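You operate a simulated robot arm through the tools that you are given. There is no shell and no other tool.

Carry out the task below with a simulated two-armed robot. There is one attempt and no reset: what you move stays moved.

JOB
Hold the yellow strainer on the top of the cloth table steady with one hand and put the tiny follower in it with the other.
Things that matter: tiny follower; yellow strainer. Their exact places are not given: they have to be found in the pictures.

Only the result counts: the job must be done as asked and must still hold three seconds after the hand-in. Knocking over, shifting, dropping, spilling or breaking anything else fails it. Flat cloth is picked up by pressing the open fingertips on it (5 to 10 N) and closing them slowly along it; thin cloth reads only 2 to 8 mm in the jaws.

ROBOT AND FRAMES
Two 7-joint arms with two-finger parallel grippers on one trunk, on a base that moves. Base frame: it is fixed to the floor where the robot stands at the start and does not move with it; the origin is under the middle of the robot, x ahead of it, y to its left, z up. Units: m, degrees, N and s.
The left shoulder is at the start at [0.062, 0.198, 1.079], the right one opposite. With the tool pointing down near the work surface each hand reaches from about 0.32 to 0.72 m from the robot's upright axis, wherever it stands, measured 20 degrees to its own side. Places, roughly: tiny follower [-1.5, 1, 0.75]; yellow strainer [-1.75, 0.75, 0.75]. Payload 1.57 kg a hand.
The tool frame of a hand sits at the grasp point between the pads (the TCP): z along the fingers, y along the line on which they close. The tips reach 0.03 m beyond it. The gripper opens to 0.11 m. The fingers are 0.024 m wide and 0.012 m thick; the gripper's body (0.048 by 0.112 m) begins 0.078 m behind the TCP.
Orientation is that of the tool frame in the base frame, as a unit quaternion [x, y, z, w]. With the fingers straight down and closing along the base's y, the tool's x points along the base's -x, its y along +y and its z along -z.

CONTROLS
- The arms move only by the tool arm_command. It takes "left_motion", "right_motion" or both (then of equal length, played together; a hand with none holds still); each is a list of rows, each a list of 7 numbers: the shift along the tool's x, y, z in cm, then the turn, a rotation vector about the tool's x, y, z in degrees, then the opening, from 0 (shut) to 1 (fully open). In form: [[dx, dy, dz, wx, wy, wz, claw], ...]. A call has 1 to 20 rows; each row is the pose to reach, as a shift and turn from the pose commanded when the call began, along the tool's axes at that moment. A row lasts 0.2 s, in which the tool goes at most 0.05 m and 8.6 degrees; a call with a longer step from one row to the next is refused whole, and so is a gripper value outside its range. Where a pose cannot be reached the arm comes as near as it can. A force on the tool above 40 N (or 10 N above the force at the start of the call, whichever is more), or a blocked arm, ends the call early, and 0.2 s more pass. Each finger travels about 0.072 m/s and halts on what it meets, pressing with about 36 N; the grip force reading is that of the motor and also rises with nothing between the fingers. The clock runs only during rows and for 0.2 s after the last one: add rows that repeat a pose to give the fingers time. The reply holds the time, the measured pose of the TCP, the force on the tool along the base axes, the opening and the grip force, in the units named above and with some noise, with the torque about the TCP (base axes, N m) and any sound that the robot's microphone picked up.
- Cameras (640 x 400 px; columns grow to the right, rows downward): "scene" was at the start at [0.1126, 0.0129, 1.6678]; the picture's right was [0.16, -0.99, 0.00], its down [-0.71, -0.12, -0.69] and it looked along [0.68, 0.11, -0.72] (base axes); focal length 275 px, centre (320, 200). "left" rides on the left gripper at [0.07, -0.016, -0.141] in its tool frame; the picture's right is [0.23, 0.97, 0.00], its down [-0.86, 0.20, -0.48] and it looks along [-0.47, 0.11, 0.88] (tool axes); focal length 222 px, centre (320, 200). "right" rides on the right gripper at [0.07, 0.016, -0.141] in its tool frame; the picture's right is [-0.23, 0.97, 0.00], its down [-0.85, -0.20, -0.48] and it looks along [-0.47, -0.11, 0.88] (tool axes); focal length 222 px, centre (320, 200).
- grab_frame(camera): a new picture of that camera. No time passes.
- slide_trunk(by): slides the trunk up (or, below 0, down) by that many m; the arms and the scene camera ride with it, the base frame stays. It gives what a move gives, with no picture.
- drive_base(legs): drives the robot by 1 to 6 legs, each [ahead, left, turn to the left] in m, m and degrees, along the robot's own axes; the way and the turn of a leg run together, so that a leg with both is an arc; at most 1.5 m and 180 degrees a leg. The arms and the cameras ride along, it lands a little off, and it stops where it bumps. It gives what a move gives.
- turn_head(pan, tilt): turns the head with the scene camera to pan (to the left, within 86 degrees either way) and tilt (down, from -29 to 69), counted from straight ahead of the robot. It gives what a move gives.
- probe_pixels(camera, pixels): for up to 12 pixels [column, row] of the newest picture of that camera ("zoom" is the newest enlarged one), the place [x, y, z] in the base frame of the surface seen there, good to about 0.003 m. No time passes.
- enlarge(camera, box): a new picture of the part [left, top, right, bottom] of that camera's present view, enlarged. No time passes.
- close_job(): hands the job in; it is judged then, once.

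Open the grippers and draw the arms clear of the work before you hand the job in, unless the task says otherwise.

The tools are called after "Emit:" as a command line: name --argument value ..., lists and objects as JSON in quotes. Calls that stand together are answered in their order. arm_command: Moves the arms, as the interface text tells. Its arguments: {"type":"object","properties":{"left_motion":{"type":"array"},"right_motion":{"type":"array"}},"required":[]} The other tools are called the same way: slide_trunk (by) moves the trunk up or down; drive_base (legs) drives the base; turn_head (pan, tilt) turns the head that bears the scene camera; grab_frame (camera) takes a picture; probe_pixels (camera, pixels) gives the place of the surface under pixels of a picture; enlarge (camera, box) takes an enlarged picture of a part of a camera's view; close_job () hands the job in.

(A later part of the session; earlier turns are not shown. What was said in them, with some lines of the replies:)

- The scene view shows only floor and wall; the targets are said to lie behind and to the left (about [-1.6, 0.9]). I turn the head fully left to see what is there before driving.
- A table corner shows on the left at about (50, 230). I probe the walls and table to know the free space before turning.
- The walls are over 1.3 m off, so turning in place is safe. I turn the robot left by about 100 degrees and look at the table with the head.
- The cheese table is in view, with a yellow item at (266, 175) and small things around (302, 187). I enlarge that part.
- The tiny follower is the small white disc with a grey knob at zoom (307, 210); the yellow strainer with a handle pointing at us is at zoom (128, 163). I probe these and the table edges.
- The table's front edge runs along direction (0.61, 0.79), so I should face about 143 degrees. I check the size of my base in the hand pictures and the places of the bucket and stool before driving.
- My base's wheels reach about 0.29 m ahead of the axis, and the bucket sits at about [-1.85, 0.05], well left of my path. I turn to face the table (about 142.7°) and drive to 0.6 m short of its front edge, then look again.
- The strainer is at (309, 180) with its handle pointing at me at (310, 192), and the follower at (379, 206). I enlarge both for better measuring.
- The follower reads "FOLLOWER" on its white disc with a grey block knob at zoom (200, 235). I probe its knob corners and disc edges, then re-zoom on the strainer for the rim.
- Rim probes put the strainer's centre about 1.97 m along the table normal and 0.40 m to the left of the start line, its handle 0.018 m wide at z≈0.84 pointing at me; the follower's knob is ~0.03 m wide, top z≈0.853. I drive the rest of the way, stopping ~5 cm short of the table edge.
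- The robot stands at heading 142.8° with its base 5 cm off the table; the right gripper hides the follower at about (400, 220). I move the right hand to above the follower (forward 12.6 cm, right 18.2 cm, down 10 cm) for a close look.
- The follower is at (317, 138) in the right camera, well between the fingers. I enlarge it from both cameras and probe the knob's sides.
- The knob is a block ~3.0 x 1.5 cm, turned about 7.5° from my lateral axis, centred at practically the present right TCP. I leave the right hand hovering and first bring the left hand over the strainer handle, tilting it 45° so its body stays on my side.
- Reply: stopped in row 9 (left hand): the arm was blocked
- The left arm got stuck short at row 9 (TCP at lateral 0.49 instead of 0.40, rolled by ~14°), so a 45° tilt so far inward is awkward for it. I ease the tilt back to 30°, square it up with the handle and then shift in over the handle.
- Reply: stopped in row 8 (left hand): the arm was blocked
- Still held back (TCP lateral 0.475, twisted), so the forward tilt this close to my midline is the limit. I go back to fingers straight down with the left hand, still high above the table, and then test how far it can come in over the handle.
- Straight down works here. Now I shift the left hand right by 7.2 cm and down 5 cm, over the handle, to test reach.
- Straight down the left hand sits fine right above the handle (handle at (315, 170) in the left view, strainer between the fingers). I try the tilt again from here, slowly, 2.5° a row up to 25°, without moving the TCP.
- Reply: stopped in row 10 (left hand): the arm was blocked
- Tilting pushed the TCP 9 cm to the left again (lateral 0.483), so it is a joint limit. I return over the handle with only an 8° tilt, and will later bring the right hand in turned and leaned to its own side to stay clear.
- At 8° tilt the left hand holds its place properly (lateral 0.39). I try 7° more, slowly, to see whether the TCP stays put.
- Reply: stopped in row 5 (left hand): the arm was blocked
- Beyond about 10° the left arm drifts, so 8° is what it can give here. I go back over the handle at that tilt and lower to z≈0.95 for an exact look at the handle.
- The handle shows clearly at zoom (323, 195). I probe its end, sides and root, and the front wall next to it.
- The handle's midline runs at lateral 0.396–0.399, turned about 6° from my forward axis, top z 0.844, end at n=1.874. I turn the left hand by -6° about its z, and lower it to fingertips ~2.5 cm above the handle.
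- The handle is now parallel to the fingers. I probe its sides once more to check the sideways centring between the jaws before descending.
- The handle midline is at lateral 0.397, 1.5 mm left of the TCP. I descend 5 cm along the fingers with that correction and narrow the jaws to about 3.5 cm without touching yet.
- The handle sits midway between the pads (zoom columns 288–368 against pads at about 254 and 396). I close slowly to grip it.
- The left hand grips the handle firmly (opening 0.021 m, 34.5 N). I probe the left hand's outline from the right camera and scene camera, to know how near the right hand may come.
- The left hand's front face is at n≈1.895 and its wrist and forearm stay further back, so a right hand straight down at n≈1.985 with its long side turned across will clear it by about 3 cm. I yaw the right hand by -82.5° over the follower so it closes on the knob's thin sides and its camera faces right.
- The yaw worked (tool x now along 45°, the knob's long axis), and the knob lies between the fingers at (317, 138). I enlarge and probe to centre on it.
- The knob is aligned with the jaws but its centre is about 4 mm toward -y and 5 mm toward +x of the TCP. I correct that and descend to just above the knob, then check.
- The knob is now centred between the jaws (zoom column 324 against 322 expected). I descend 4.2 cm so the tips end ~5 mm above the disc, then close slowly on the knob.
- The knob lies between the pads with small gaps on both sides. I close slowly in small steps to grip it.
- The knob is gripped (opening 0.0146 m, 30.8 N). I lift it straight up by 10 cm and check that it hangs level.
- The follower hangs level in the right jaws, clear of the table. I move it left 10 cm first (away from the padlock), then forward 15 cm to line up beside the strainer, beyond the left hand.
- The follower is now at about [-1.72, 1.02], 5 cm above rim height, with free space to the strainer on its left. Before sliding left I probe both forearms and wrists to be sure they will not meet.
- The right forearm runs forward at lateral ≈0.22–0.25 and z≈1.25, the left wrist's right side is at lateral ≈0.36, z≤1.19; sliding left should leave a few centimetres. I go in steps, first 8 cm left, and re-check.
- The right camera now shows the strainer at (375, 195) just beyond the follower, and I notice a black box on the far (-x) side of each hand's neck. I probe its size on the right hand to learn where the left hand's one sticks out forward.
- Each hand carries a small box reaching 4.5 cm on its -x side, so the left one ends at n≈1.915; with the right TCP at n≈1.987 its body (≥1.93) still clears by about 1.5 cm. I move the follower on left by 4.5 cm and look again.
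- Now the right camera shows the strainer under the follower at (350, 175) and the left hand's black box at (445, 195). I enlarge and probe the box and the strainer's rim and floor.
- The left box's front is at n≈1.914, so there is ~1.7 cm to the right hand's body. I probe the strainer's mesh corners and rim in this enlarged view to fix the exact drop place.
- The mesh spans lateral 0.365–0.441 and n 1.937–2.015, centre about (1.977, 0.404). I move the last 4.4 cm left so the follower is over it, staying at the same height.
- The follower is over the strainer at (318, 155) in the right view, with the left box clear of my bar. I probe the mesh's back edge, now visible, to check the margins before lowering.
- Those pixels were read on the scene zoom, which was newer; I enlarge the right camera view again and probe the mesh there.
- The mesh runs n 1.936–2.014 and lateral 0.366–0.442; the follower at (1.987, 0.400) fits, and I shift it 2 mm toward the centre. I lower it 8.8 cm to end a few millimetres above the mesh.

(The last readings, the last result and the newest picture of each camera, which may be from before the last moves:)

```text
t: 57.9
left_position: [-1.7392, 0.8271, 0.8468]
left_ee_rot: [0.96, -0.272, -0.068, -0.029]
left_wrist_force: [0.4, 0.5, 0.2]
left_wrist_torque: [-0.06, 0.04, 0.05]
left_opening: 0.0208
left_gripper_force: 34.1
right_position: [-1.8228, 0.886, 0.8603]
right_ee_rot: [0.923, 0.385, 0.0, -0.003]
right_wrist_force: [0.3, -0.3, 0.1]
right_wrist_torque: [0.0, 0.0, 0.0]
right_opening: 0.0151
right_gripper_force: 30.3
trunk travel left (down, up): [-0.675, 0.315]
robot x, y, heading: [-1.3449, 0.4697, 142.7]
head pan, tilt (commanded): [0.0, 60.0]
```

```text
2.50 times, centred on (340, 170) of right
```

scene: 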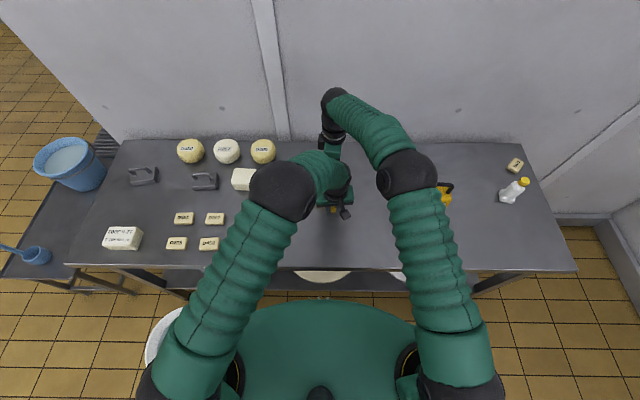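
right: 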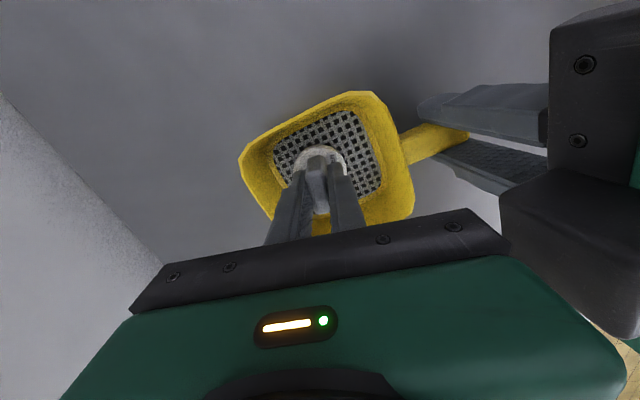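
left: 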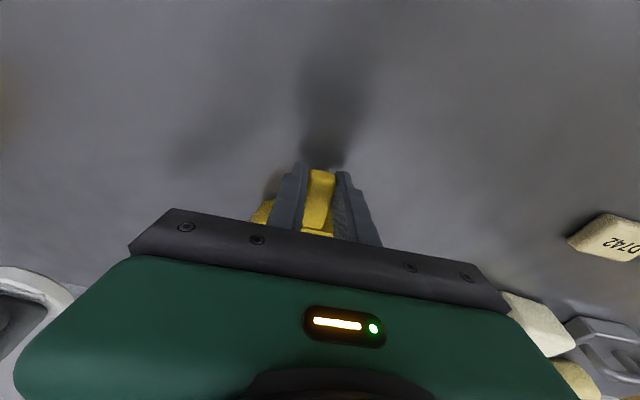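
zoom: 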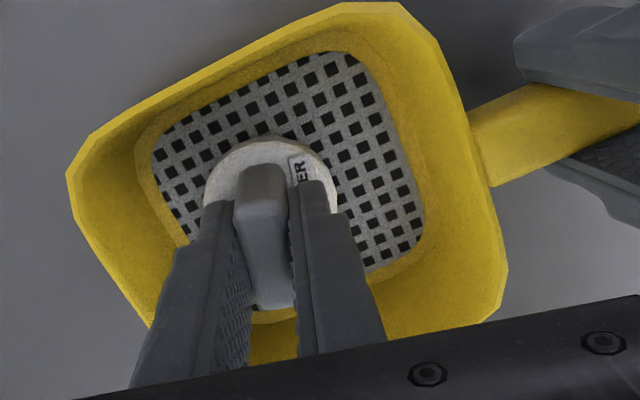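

The follower is inside the strainer just above the mesh at (318, 160), no contact force yet. I lower it another 4 mm gently.

Emit:
arm_command --right_motion '[[0, 0, 0.15, 0, 0, 0, 0], [0, 0, 0.3, 0, 0, 0, 0], [0, 0, 0.4, 0, 0, 0, 0], [0, 0, 0.4, 0, 0, 0, 0]]'

Emit:
enlarge --camera "right" --box '[220, 90, 460, 250]'

```text
t: 58.9
left_position: [-1.7395, 0.826, 0.8469]
left_ee_rot: [0.959, -0.272, -0.067, -0.029]
left_wrist_force: [0.2, -0.1, 0.7]
left_wrist_torque: [-0.02, 0.04, 0.01]
left_opening: 0.0212
left_gripper_force: 34.6
right_position: [-1.8218, 0.8848, 0.8554]
right_ee_rot: [0.923, 0.385, 0.0, -0.003]
right_wrist_force: [0.8, 0.1, 0.4]
right_wrist_torque: [0.0, 0.04, -0.03]
right_opening: 0.0149
right_gripper_force: 30.6
trunk travel left (down, up): [-0.675, 0.315]
robot x, y, heading: [-1.3415, 0.4698, 143.0]
head pan, tilt (commanded): [0.0, 60.0]
```

```text
2.50 times, centred on (340, 170) of right
```

zoom: 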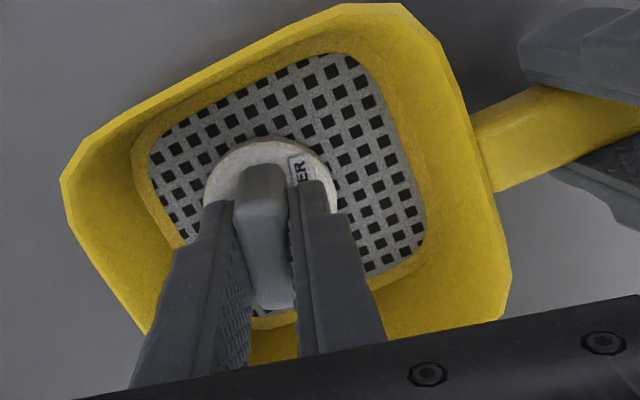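

Still no contact force (0.4 N). I lower 3 mm more in 1 mm steps.

Emit:
arm_command --right_motion '[[0, 0, 0.1, 0, 0, 0, 0], [0, 0, 0.2, 0, 0, 0, 0], [0, 0, 0.3, 0, 0, 0, 0], [0, 0, 0.3, 0, 0, 0, 0]]'

```text
t: 59.9
left_position: [-1.7397, 0.8257, 0.846]
left_ee_rot: [0.959, -0.274, -0.066, -0.029]
left_wrist_force: [-2.6, 4.3, -6.2]
left_wrist_torque: [-0.73, -0.41, -0.12]
left_opening: 0.0211
left_gripper_force: 34.1
right_position: [-1.8224, 0.8844, 0.8544]
right_ee_rot: [0.923, 0.385, -0.002, -0.004]
right_wrist_force: [2.1, -2.8, 10.4]
right_wrist_torque: [0.07, -0.24, -0.07]
right_opening: 0.0145
right_gripper_force: 30.9
trunk travel left (down, up): [-0.675, 0.315]
robot x, y, heading: [-1.3444, 0.4715, 143.0]
head pan, tilt (commanded): [0.0, 60.0]
```

Contact is made (10 N down on the strainer). I ease up 2 mm, then open the right fingers gently to about 3 cm so the far finger stays off the back wall.

Emit:
arm_command --right_motion '[[0, 0, -0.1, 0, 0, 0, 0], [0, 0, -0.15, 0, 0, 0, 0], [0, 0, -0.15, 0, 0, 0, 0.1], [0, 0, -0.15, 0, 0, 0, 0.15], [0, 0, -0.15, 0, 0, 0, 0.18], [0, 0, -0.15, 0, 0, 0, 0.21], [0, 0, -0.15, 0, 0, 0, 0.24], [0, 0, -0.15, 0, 0, 0, 0.27], [0, 0, -0.15, 0, 0, 0, 0.27]]'

Emit:
enlarge --camera "right" --box '[220, 90, 460, 250]'

```text
t: 61.9
left_position: [-1.7383, 0.8252, 0.8462]
left_ee_rot: [0.959, -0.272, -0.067, -0.029]
left_wrist_force: [-1.1, 0.0, -0.4]
left_wrist_torque: [-0.05, 0.08, 0.01]
left_opening: 0.021
left_gripper_force: 34.2
right_position: [-1.8224, 0.8858, 0.8538]
right_ee_rot: [0.923, 0.385, -0.001, -0.002]
right_wrist_force: [-0.9, 0.2, -0.2]
right_wrist_torque: [0.03, -0.02, 0.0]
right_opening: 0.0297
right_gripper_force: 0.1
trunk travel left (down, up): [-0.675, 0.315]
robot x, y, heading: [-1.3414, 0.4733, 143.0]
head pan, tilt (commanded): [0.0, 60.0]
```

```text
2.50 times, centred on (340, 170) of right
```

zoom: 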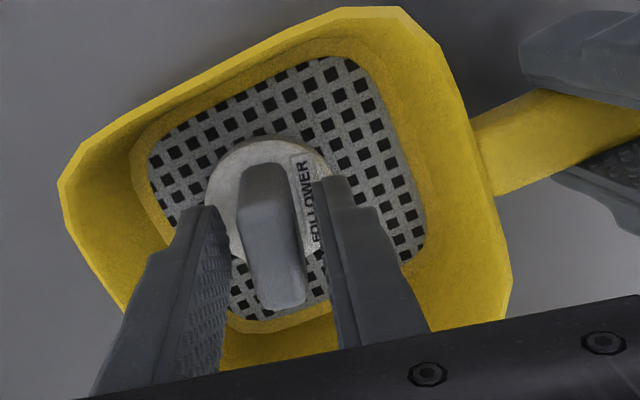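

The follower stands free on the mesh with both fingers off its knob. I raise the right hand straight up 10 cm.

Emit:
arm_command --right_motion '[[0, 0, -0.6, 0, 0, 0, 0.27], [0, 0, -1.5, 0, 0, 0, 0.27], [0, 0, -2.8, 0, 0, 0, 0.27], [0, 0, -4.2, 0, 0, 0, 0.27], [0, 0, -5.8, 0, 0, 0, 0.27], [0, 0, -7.4, 0, 0, 0, 0.27], [0, 0, -9, 0, 0, 0, 0.27], [0, 0, -10, 0, 0, 0, 0.27], [0, 0, -10, 0, 0, 0, 0.27]]'

Emit:
enlarge --camera "right" --box '[220, 60, 460, 220]'

```text
t: 63.9
left_position: [-1.739, 0.8273, 0.8467]
left_ee_rot: [0.96, -0.272, -0.067, -0.028]
left_wrist_force: [-0.4, 0.0, 1.8]
left_wrist_torque: [-0.05, 0.12, 0.04]
left_opening: 0.021
left_gripper_force: 34.5
right_position: [-1.8227, 0.8849, 0.9558]
right_ee_rot: [0.923, 0.385, 0.001, -0.003]
right_wrist_force: [-0.1, 0.4, 0.4]
right_wrist_torque: [0.01, -0.01, -0.01]
right_opening: 0.0296
right_gripper_force: 0.1
trunk travel left (down, up): [-0.675, 0.315]
robot x, y, heading: [-1.3414, 0.4721, 143.0]
head pan, tilt (commanded): [0.0, 60.0]
```

```text
2.50 times, centred on (340, 140) of right
```

zoom: 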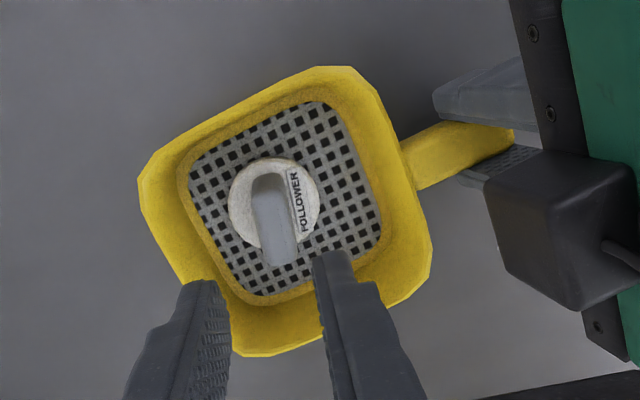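

The follower stands upright in the middle of the strainer. I draw the right hand back to the right (18 cm) and up, the way it came.

Emit:
arm_command --right_motion '[[1.5, -0.2, -0.5, 0, 0, 0, 0.27], [3.5, -0.45, -1, 0, 0, 0, 0.27], [6, -0.8, -2, 0, 0, 0, 0.27], [8.5, -1.1, -3, 0, 0, 0, 0.27], [11, -1.4, -4, 0, 0, 0, 0.4], [13.5, -1.75, -5, 0, 0, 0, 0.6], [16, -2.05, -6, 0, 0, 0, 0.8], [17.8, -2.3, -7, 0, 0, 0, 1], [17.8, -2.3, -7, 0, 0, 0, 1], [17.8, -2.3, -7, 0, 0, 0, 1]]'

Emit:
enlarge --camera "left" --box '[240, 110, 400, 250]'

Emit:
grab_frame --camera "scene"

```text
t: 66.1
left_position: [-1.7386, 0.8264, 0.8468]
left_ee_rot: [0.959, -0.273, -0.068, -0.029]
left_wrist_force: [-1.0, 0.8, 1.3]
left_wrist_torque: [-0.08, 0.11, 0.0]
left_opening: 0.0207
left_gripper_force: 34.6
right_position: [-1.7103, 1.0287, 1.0251]
right_ee_rot: [0.923, 0.385, -0.001, -0.003]
right_wrist_force: [0.0, 0.4, -0.8]
right_wrist_torque: [-0.01, 0.02, 0.03]
right_opening: 0.11
right_gripper_force: 0.1
trunk travel left (down, up): [-0.675, 0.315]
robot x, y, heading: [-1.3421, 0.4695, 142.9]
head pan, tilt (commanded): [0.0, 60.0]
```

```text
2.86 times, centred on (320, 180) of left
```

zoom: 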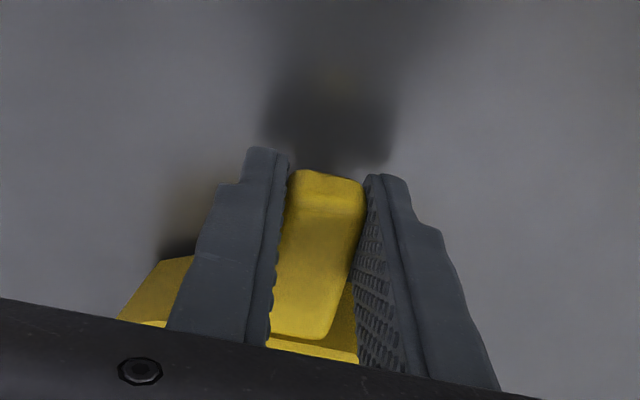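

```text
taken
```

scene: 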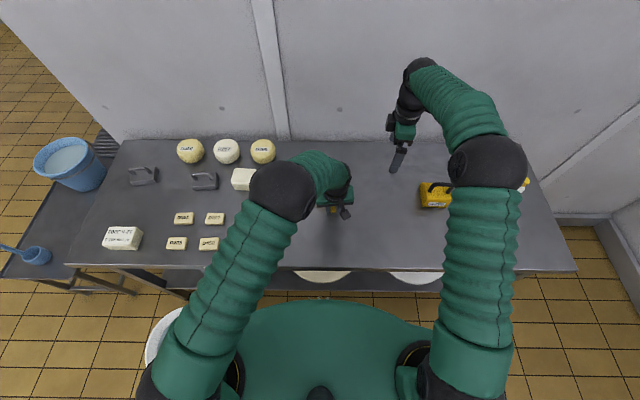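

The right hand is clear. I open the left fingers slowly off the handle, keeping the hand still, and then look.

Emit:
arm_command --left_motion '[[0, 0, 0, 0, 0, 0, 0.17], [0, 0, 0, 0, 0, 0, 0.2], [0, 0, 0, 0, 0, 0, 0.23], [0, 0, 0, 0, 0, 0, 0.27], [0, 0, 0, 0, 0, 0, 0.32], [0, 0, 0, 0, 0, 0, 0.38], [0, 0, 0, 0, 0, 0, 0.45], [0, 0, 0, 0, 0, 0, 0.45]]'

Emit:
enlarge --camera "left" --box '[240, 110, 400, 250]'

```text
t: 67.9
left_position: [-1.7384, 0.827, 0.8474]
left_ee_rot: [0.959, -0.273, -0.067, -0.028]
left_wrist_force: [0.4, -0.5, -0.3]
left_wrist_torque: [-0.01, 0.0, -0.03]
left_opening: 0.0494
left_gripper_force: 0.0
right_position: [-1.7117, 1.029, 1.0239]
right_ee_rot: [0.923, 0.385, -0.001, -0.002]
right_wrist_force: [-0.5, -0.4, -0.5]
right_wrist_torque: [-0.01, -0.03, -0.03]
right_opening: 0.11
right_gripper_force: 0.1
trunk travel left (down, up): [-0.675, 0.315]
robot x, y, heading: [-1.3417, 0.4686, 142.8]
head pan, tilt (commanded): [0.0, 60.0]
```

```text
2.86 times, centred on (320, 180) of left
```

zoom: 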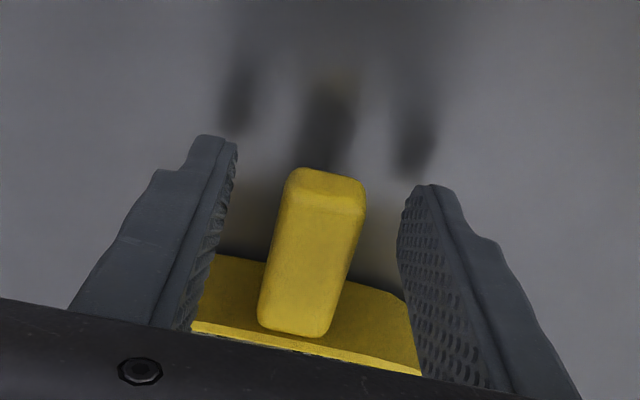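

Both left fingers are well off the handle. I withdraw the left hand straight back along its fingers by 12 cm, up and toward me, then to the left.

Emit:
arm_command --left_motion '[[0, 0, -0.6, 0, 0, 0, 0.45], [0, 0, -1.6, 0, 0, 0, 0.45], [0, 0, -3, 0, 0, 0, 0.45], [0, 0, -4.6, 0, 0, 0, 0.45], [0, 0, -6.4, 0, 0, 0, 0.5], [0, 0, -8.4, 0, 0, 0, 0.7], [0.5, 0, -10.4, 0, 0, 0, 0.9], [1.0, 0, -12.4, 0, 0, 0, 1], [1.5, 1, -14.4, 0, 0, 0, 1], [2, 3, -16, 0, 0, 0, 1], [2, 6, -17, 0, 0, 0, 1], [2, 9, -18, 0, 0, 0, 1], [2, 12, -18, 0, 0, 0, 1], [2, 15, -18, 0, 0, 0, 1], [2, 15, -18, 0, 0, 0, 1]]'

Emit:
grab_frame --camera "scene"

Emit:
enlarge --camera "scene" --box '[290, 160, 374, 220]'

```text
t: 71.1
left_position: [-1.7796, 0.6708, 1.0198]
left_ee_rot: [0.959, -0.273, -0.067, -0.028]
left_wrist_force: [0.4, -0.4, 0.2]
left_wrist_torque: [0.06, 0.01, 0.02]
left_opening: 0.1101
left_gripper_force: 0.1
right_position: [-1.7119, 1.0274, 1.0245]
right_ee_rot: [0.923, 0.385, 0.0, -0.003]
right_wrist_force: [0.4, -0.5, 0.0]
right_wrist_torque: [0.0, -0.02, 0.01]
right_opening: 0.1104
right_gripper_force: 0.1
trunk travel left (down, up): [-0.675, 0.315]
robot x, y, heading: [-1.3433, 0.4693, 142.8]
head pan, tilt (commanded): [0.0, 60.0]
```

```text
taken
```

scene: 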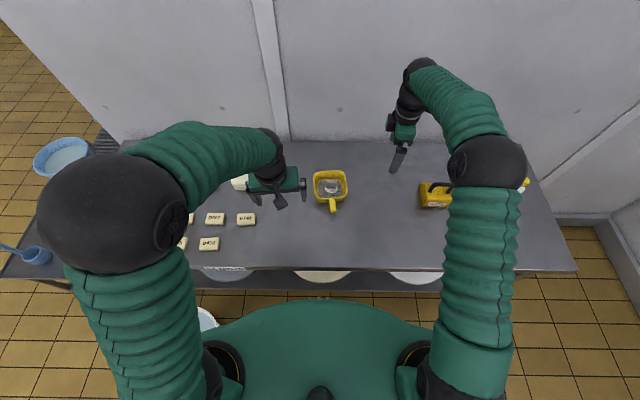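

```text
6.67 times, centred on (332, 190) of scene
```

zoom: 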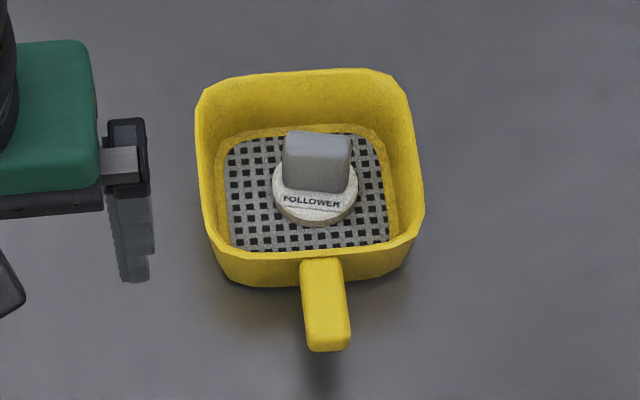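

The follower stands on the mesh inside the strainer, which sits where it was; both hands are open and high (z≈1.02). I back the base off 0.4 m so that both arms are fully clear of the work.

Emit:
drive_base --legs '[[-0.4, 0, 0]]'

Emit:
grab_frame --camera "scene"

Emit:
turn_head --pan 0 --tilt 45

Emit:
grab_frame --camera "scene"

Emit:
enlarge --camera "scene" --box '[160, 100, 480, 300]'

```text
t: 73.6
left_position: [-1.4605, 0.4289, 1.019]
left_ee_rot: [0.959, -0.272, -0.067, -0.028]
left_wrist_force: [-0.2, -0.1, 0.4]
left_wrist_torque: [0.0, -0.01, -0.01]
left_opening: 0.1099
left_gripper_force: 0.0
right_position: [-1.3935, 0.785, 1.0242]
right_ee_rot: [0.922, 0.387, 0.0, -0.002]
right_wrist_force: [-0.9, -0.4, 0.0]
right_wrist_torque: [0.0, -0.04, 0.01]
right_opening: 0.11
right_gripper_force: 0.0
trunk travel left (down, up): [-0.675, 0.315]
robot x, y, heading: [-1.0208, 0.2325, 143.1]
head pan, tilt (commanded): [0.0, 60.0]
```

```text
taken
```

scene: 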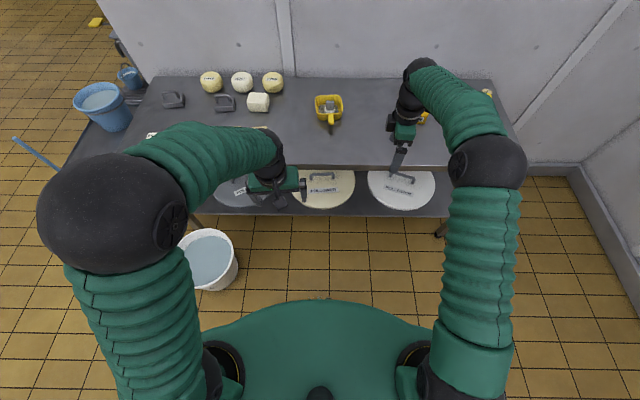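

```text
t: 74.3
left_position: [-1.4573, 0.4265, 1.0208]
left_ee_rot: [0.959, -0.273, -0.068, -0.028]
left_wrist_force: [-0.1, -0.5, 0.1]
left_wrist_torque: [0.0, 0.05, 0.01]
left_opening: 0.11
left_gripper_force: 0.2
right_position: [-1.3904, 0.7835, 1.0267]
right_ee_rot: [0.922, 0.387, -0.002, -0.004]
right_wrist_force: [0.0, 0.4, -0.8]
right_wrist_torque: [0.0, -0.03, 0.01]
right_opening: 0.11
right_gripper_force: 0.0
trunk travel left (down, up): [-0.675, 0.315]
robot x, y, heading: [-1.0185, 0.2236, 142.9]
head pan, tilt (commanded): [0.0, 45.0]
```

```text
taken
```

scene: 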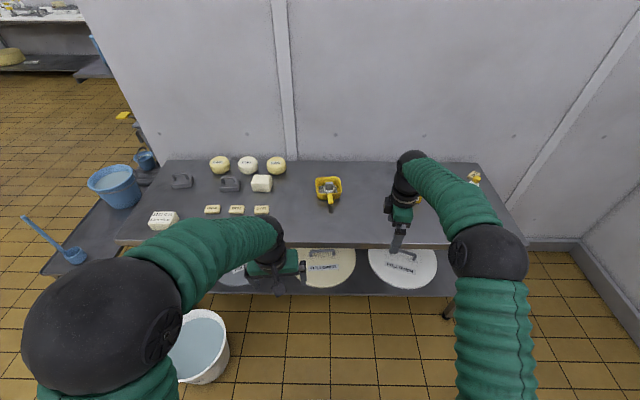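

```text
2.00 times, centred on (320, 200) of scene
```

zoom: 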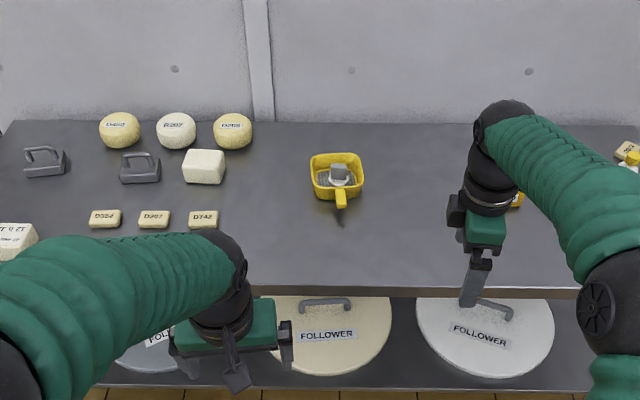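

The strainer, with the tiny follower standing in it at zoom (338, 175), is still on the cloth table. Everything else in view is in place, both grippers are open and the arms are clear, so I hand the job in.

Emit:
close_job

```text
The job is handed in.
```

The tiny follower is now standing upright on the mesh inside the yellow strainer, and I handed the job in. The left hand held the strainer by its handle on the cloth table while the right hand set the follower in.

After releasing, I opened both grippers and backed the robot 0.4 m away. The last pictures showed the follower still in the strainer and nothing else I could see on the table moved. The right arm hid the padlock in that last view; I had last seen it in place just before the follower was set down. The hand-in reply gave no verdict, so I don't know how it was judged.
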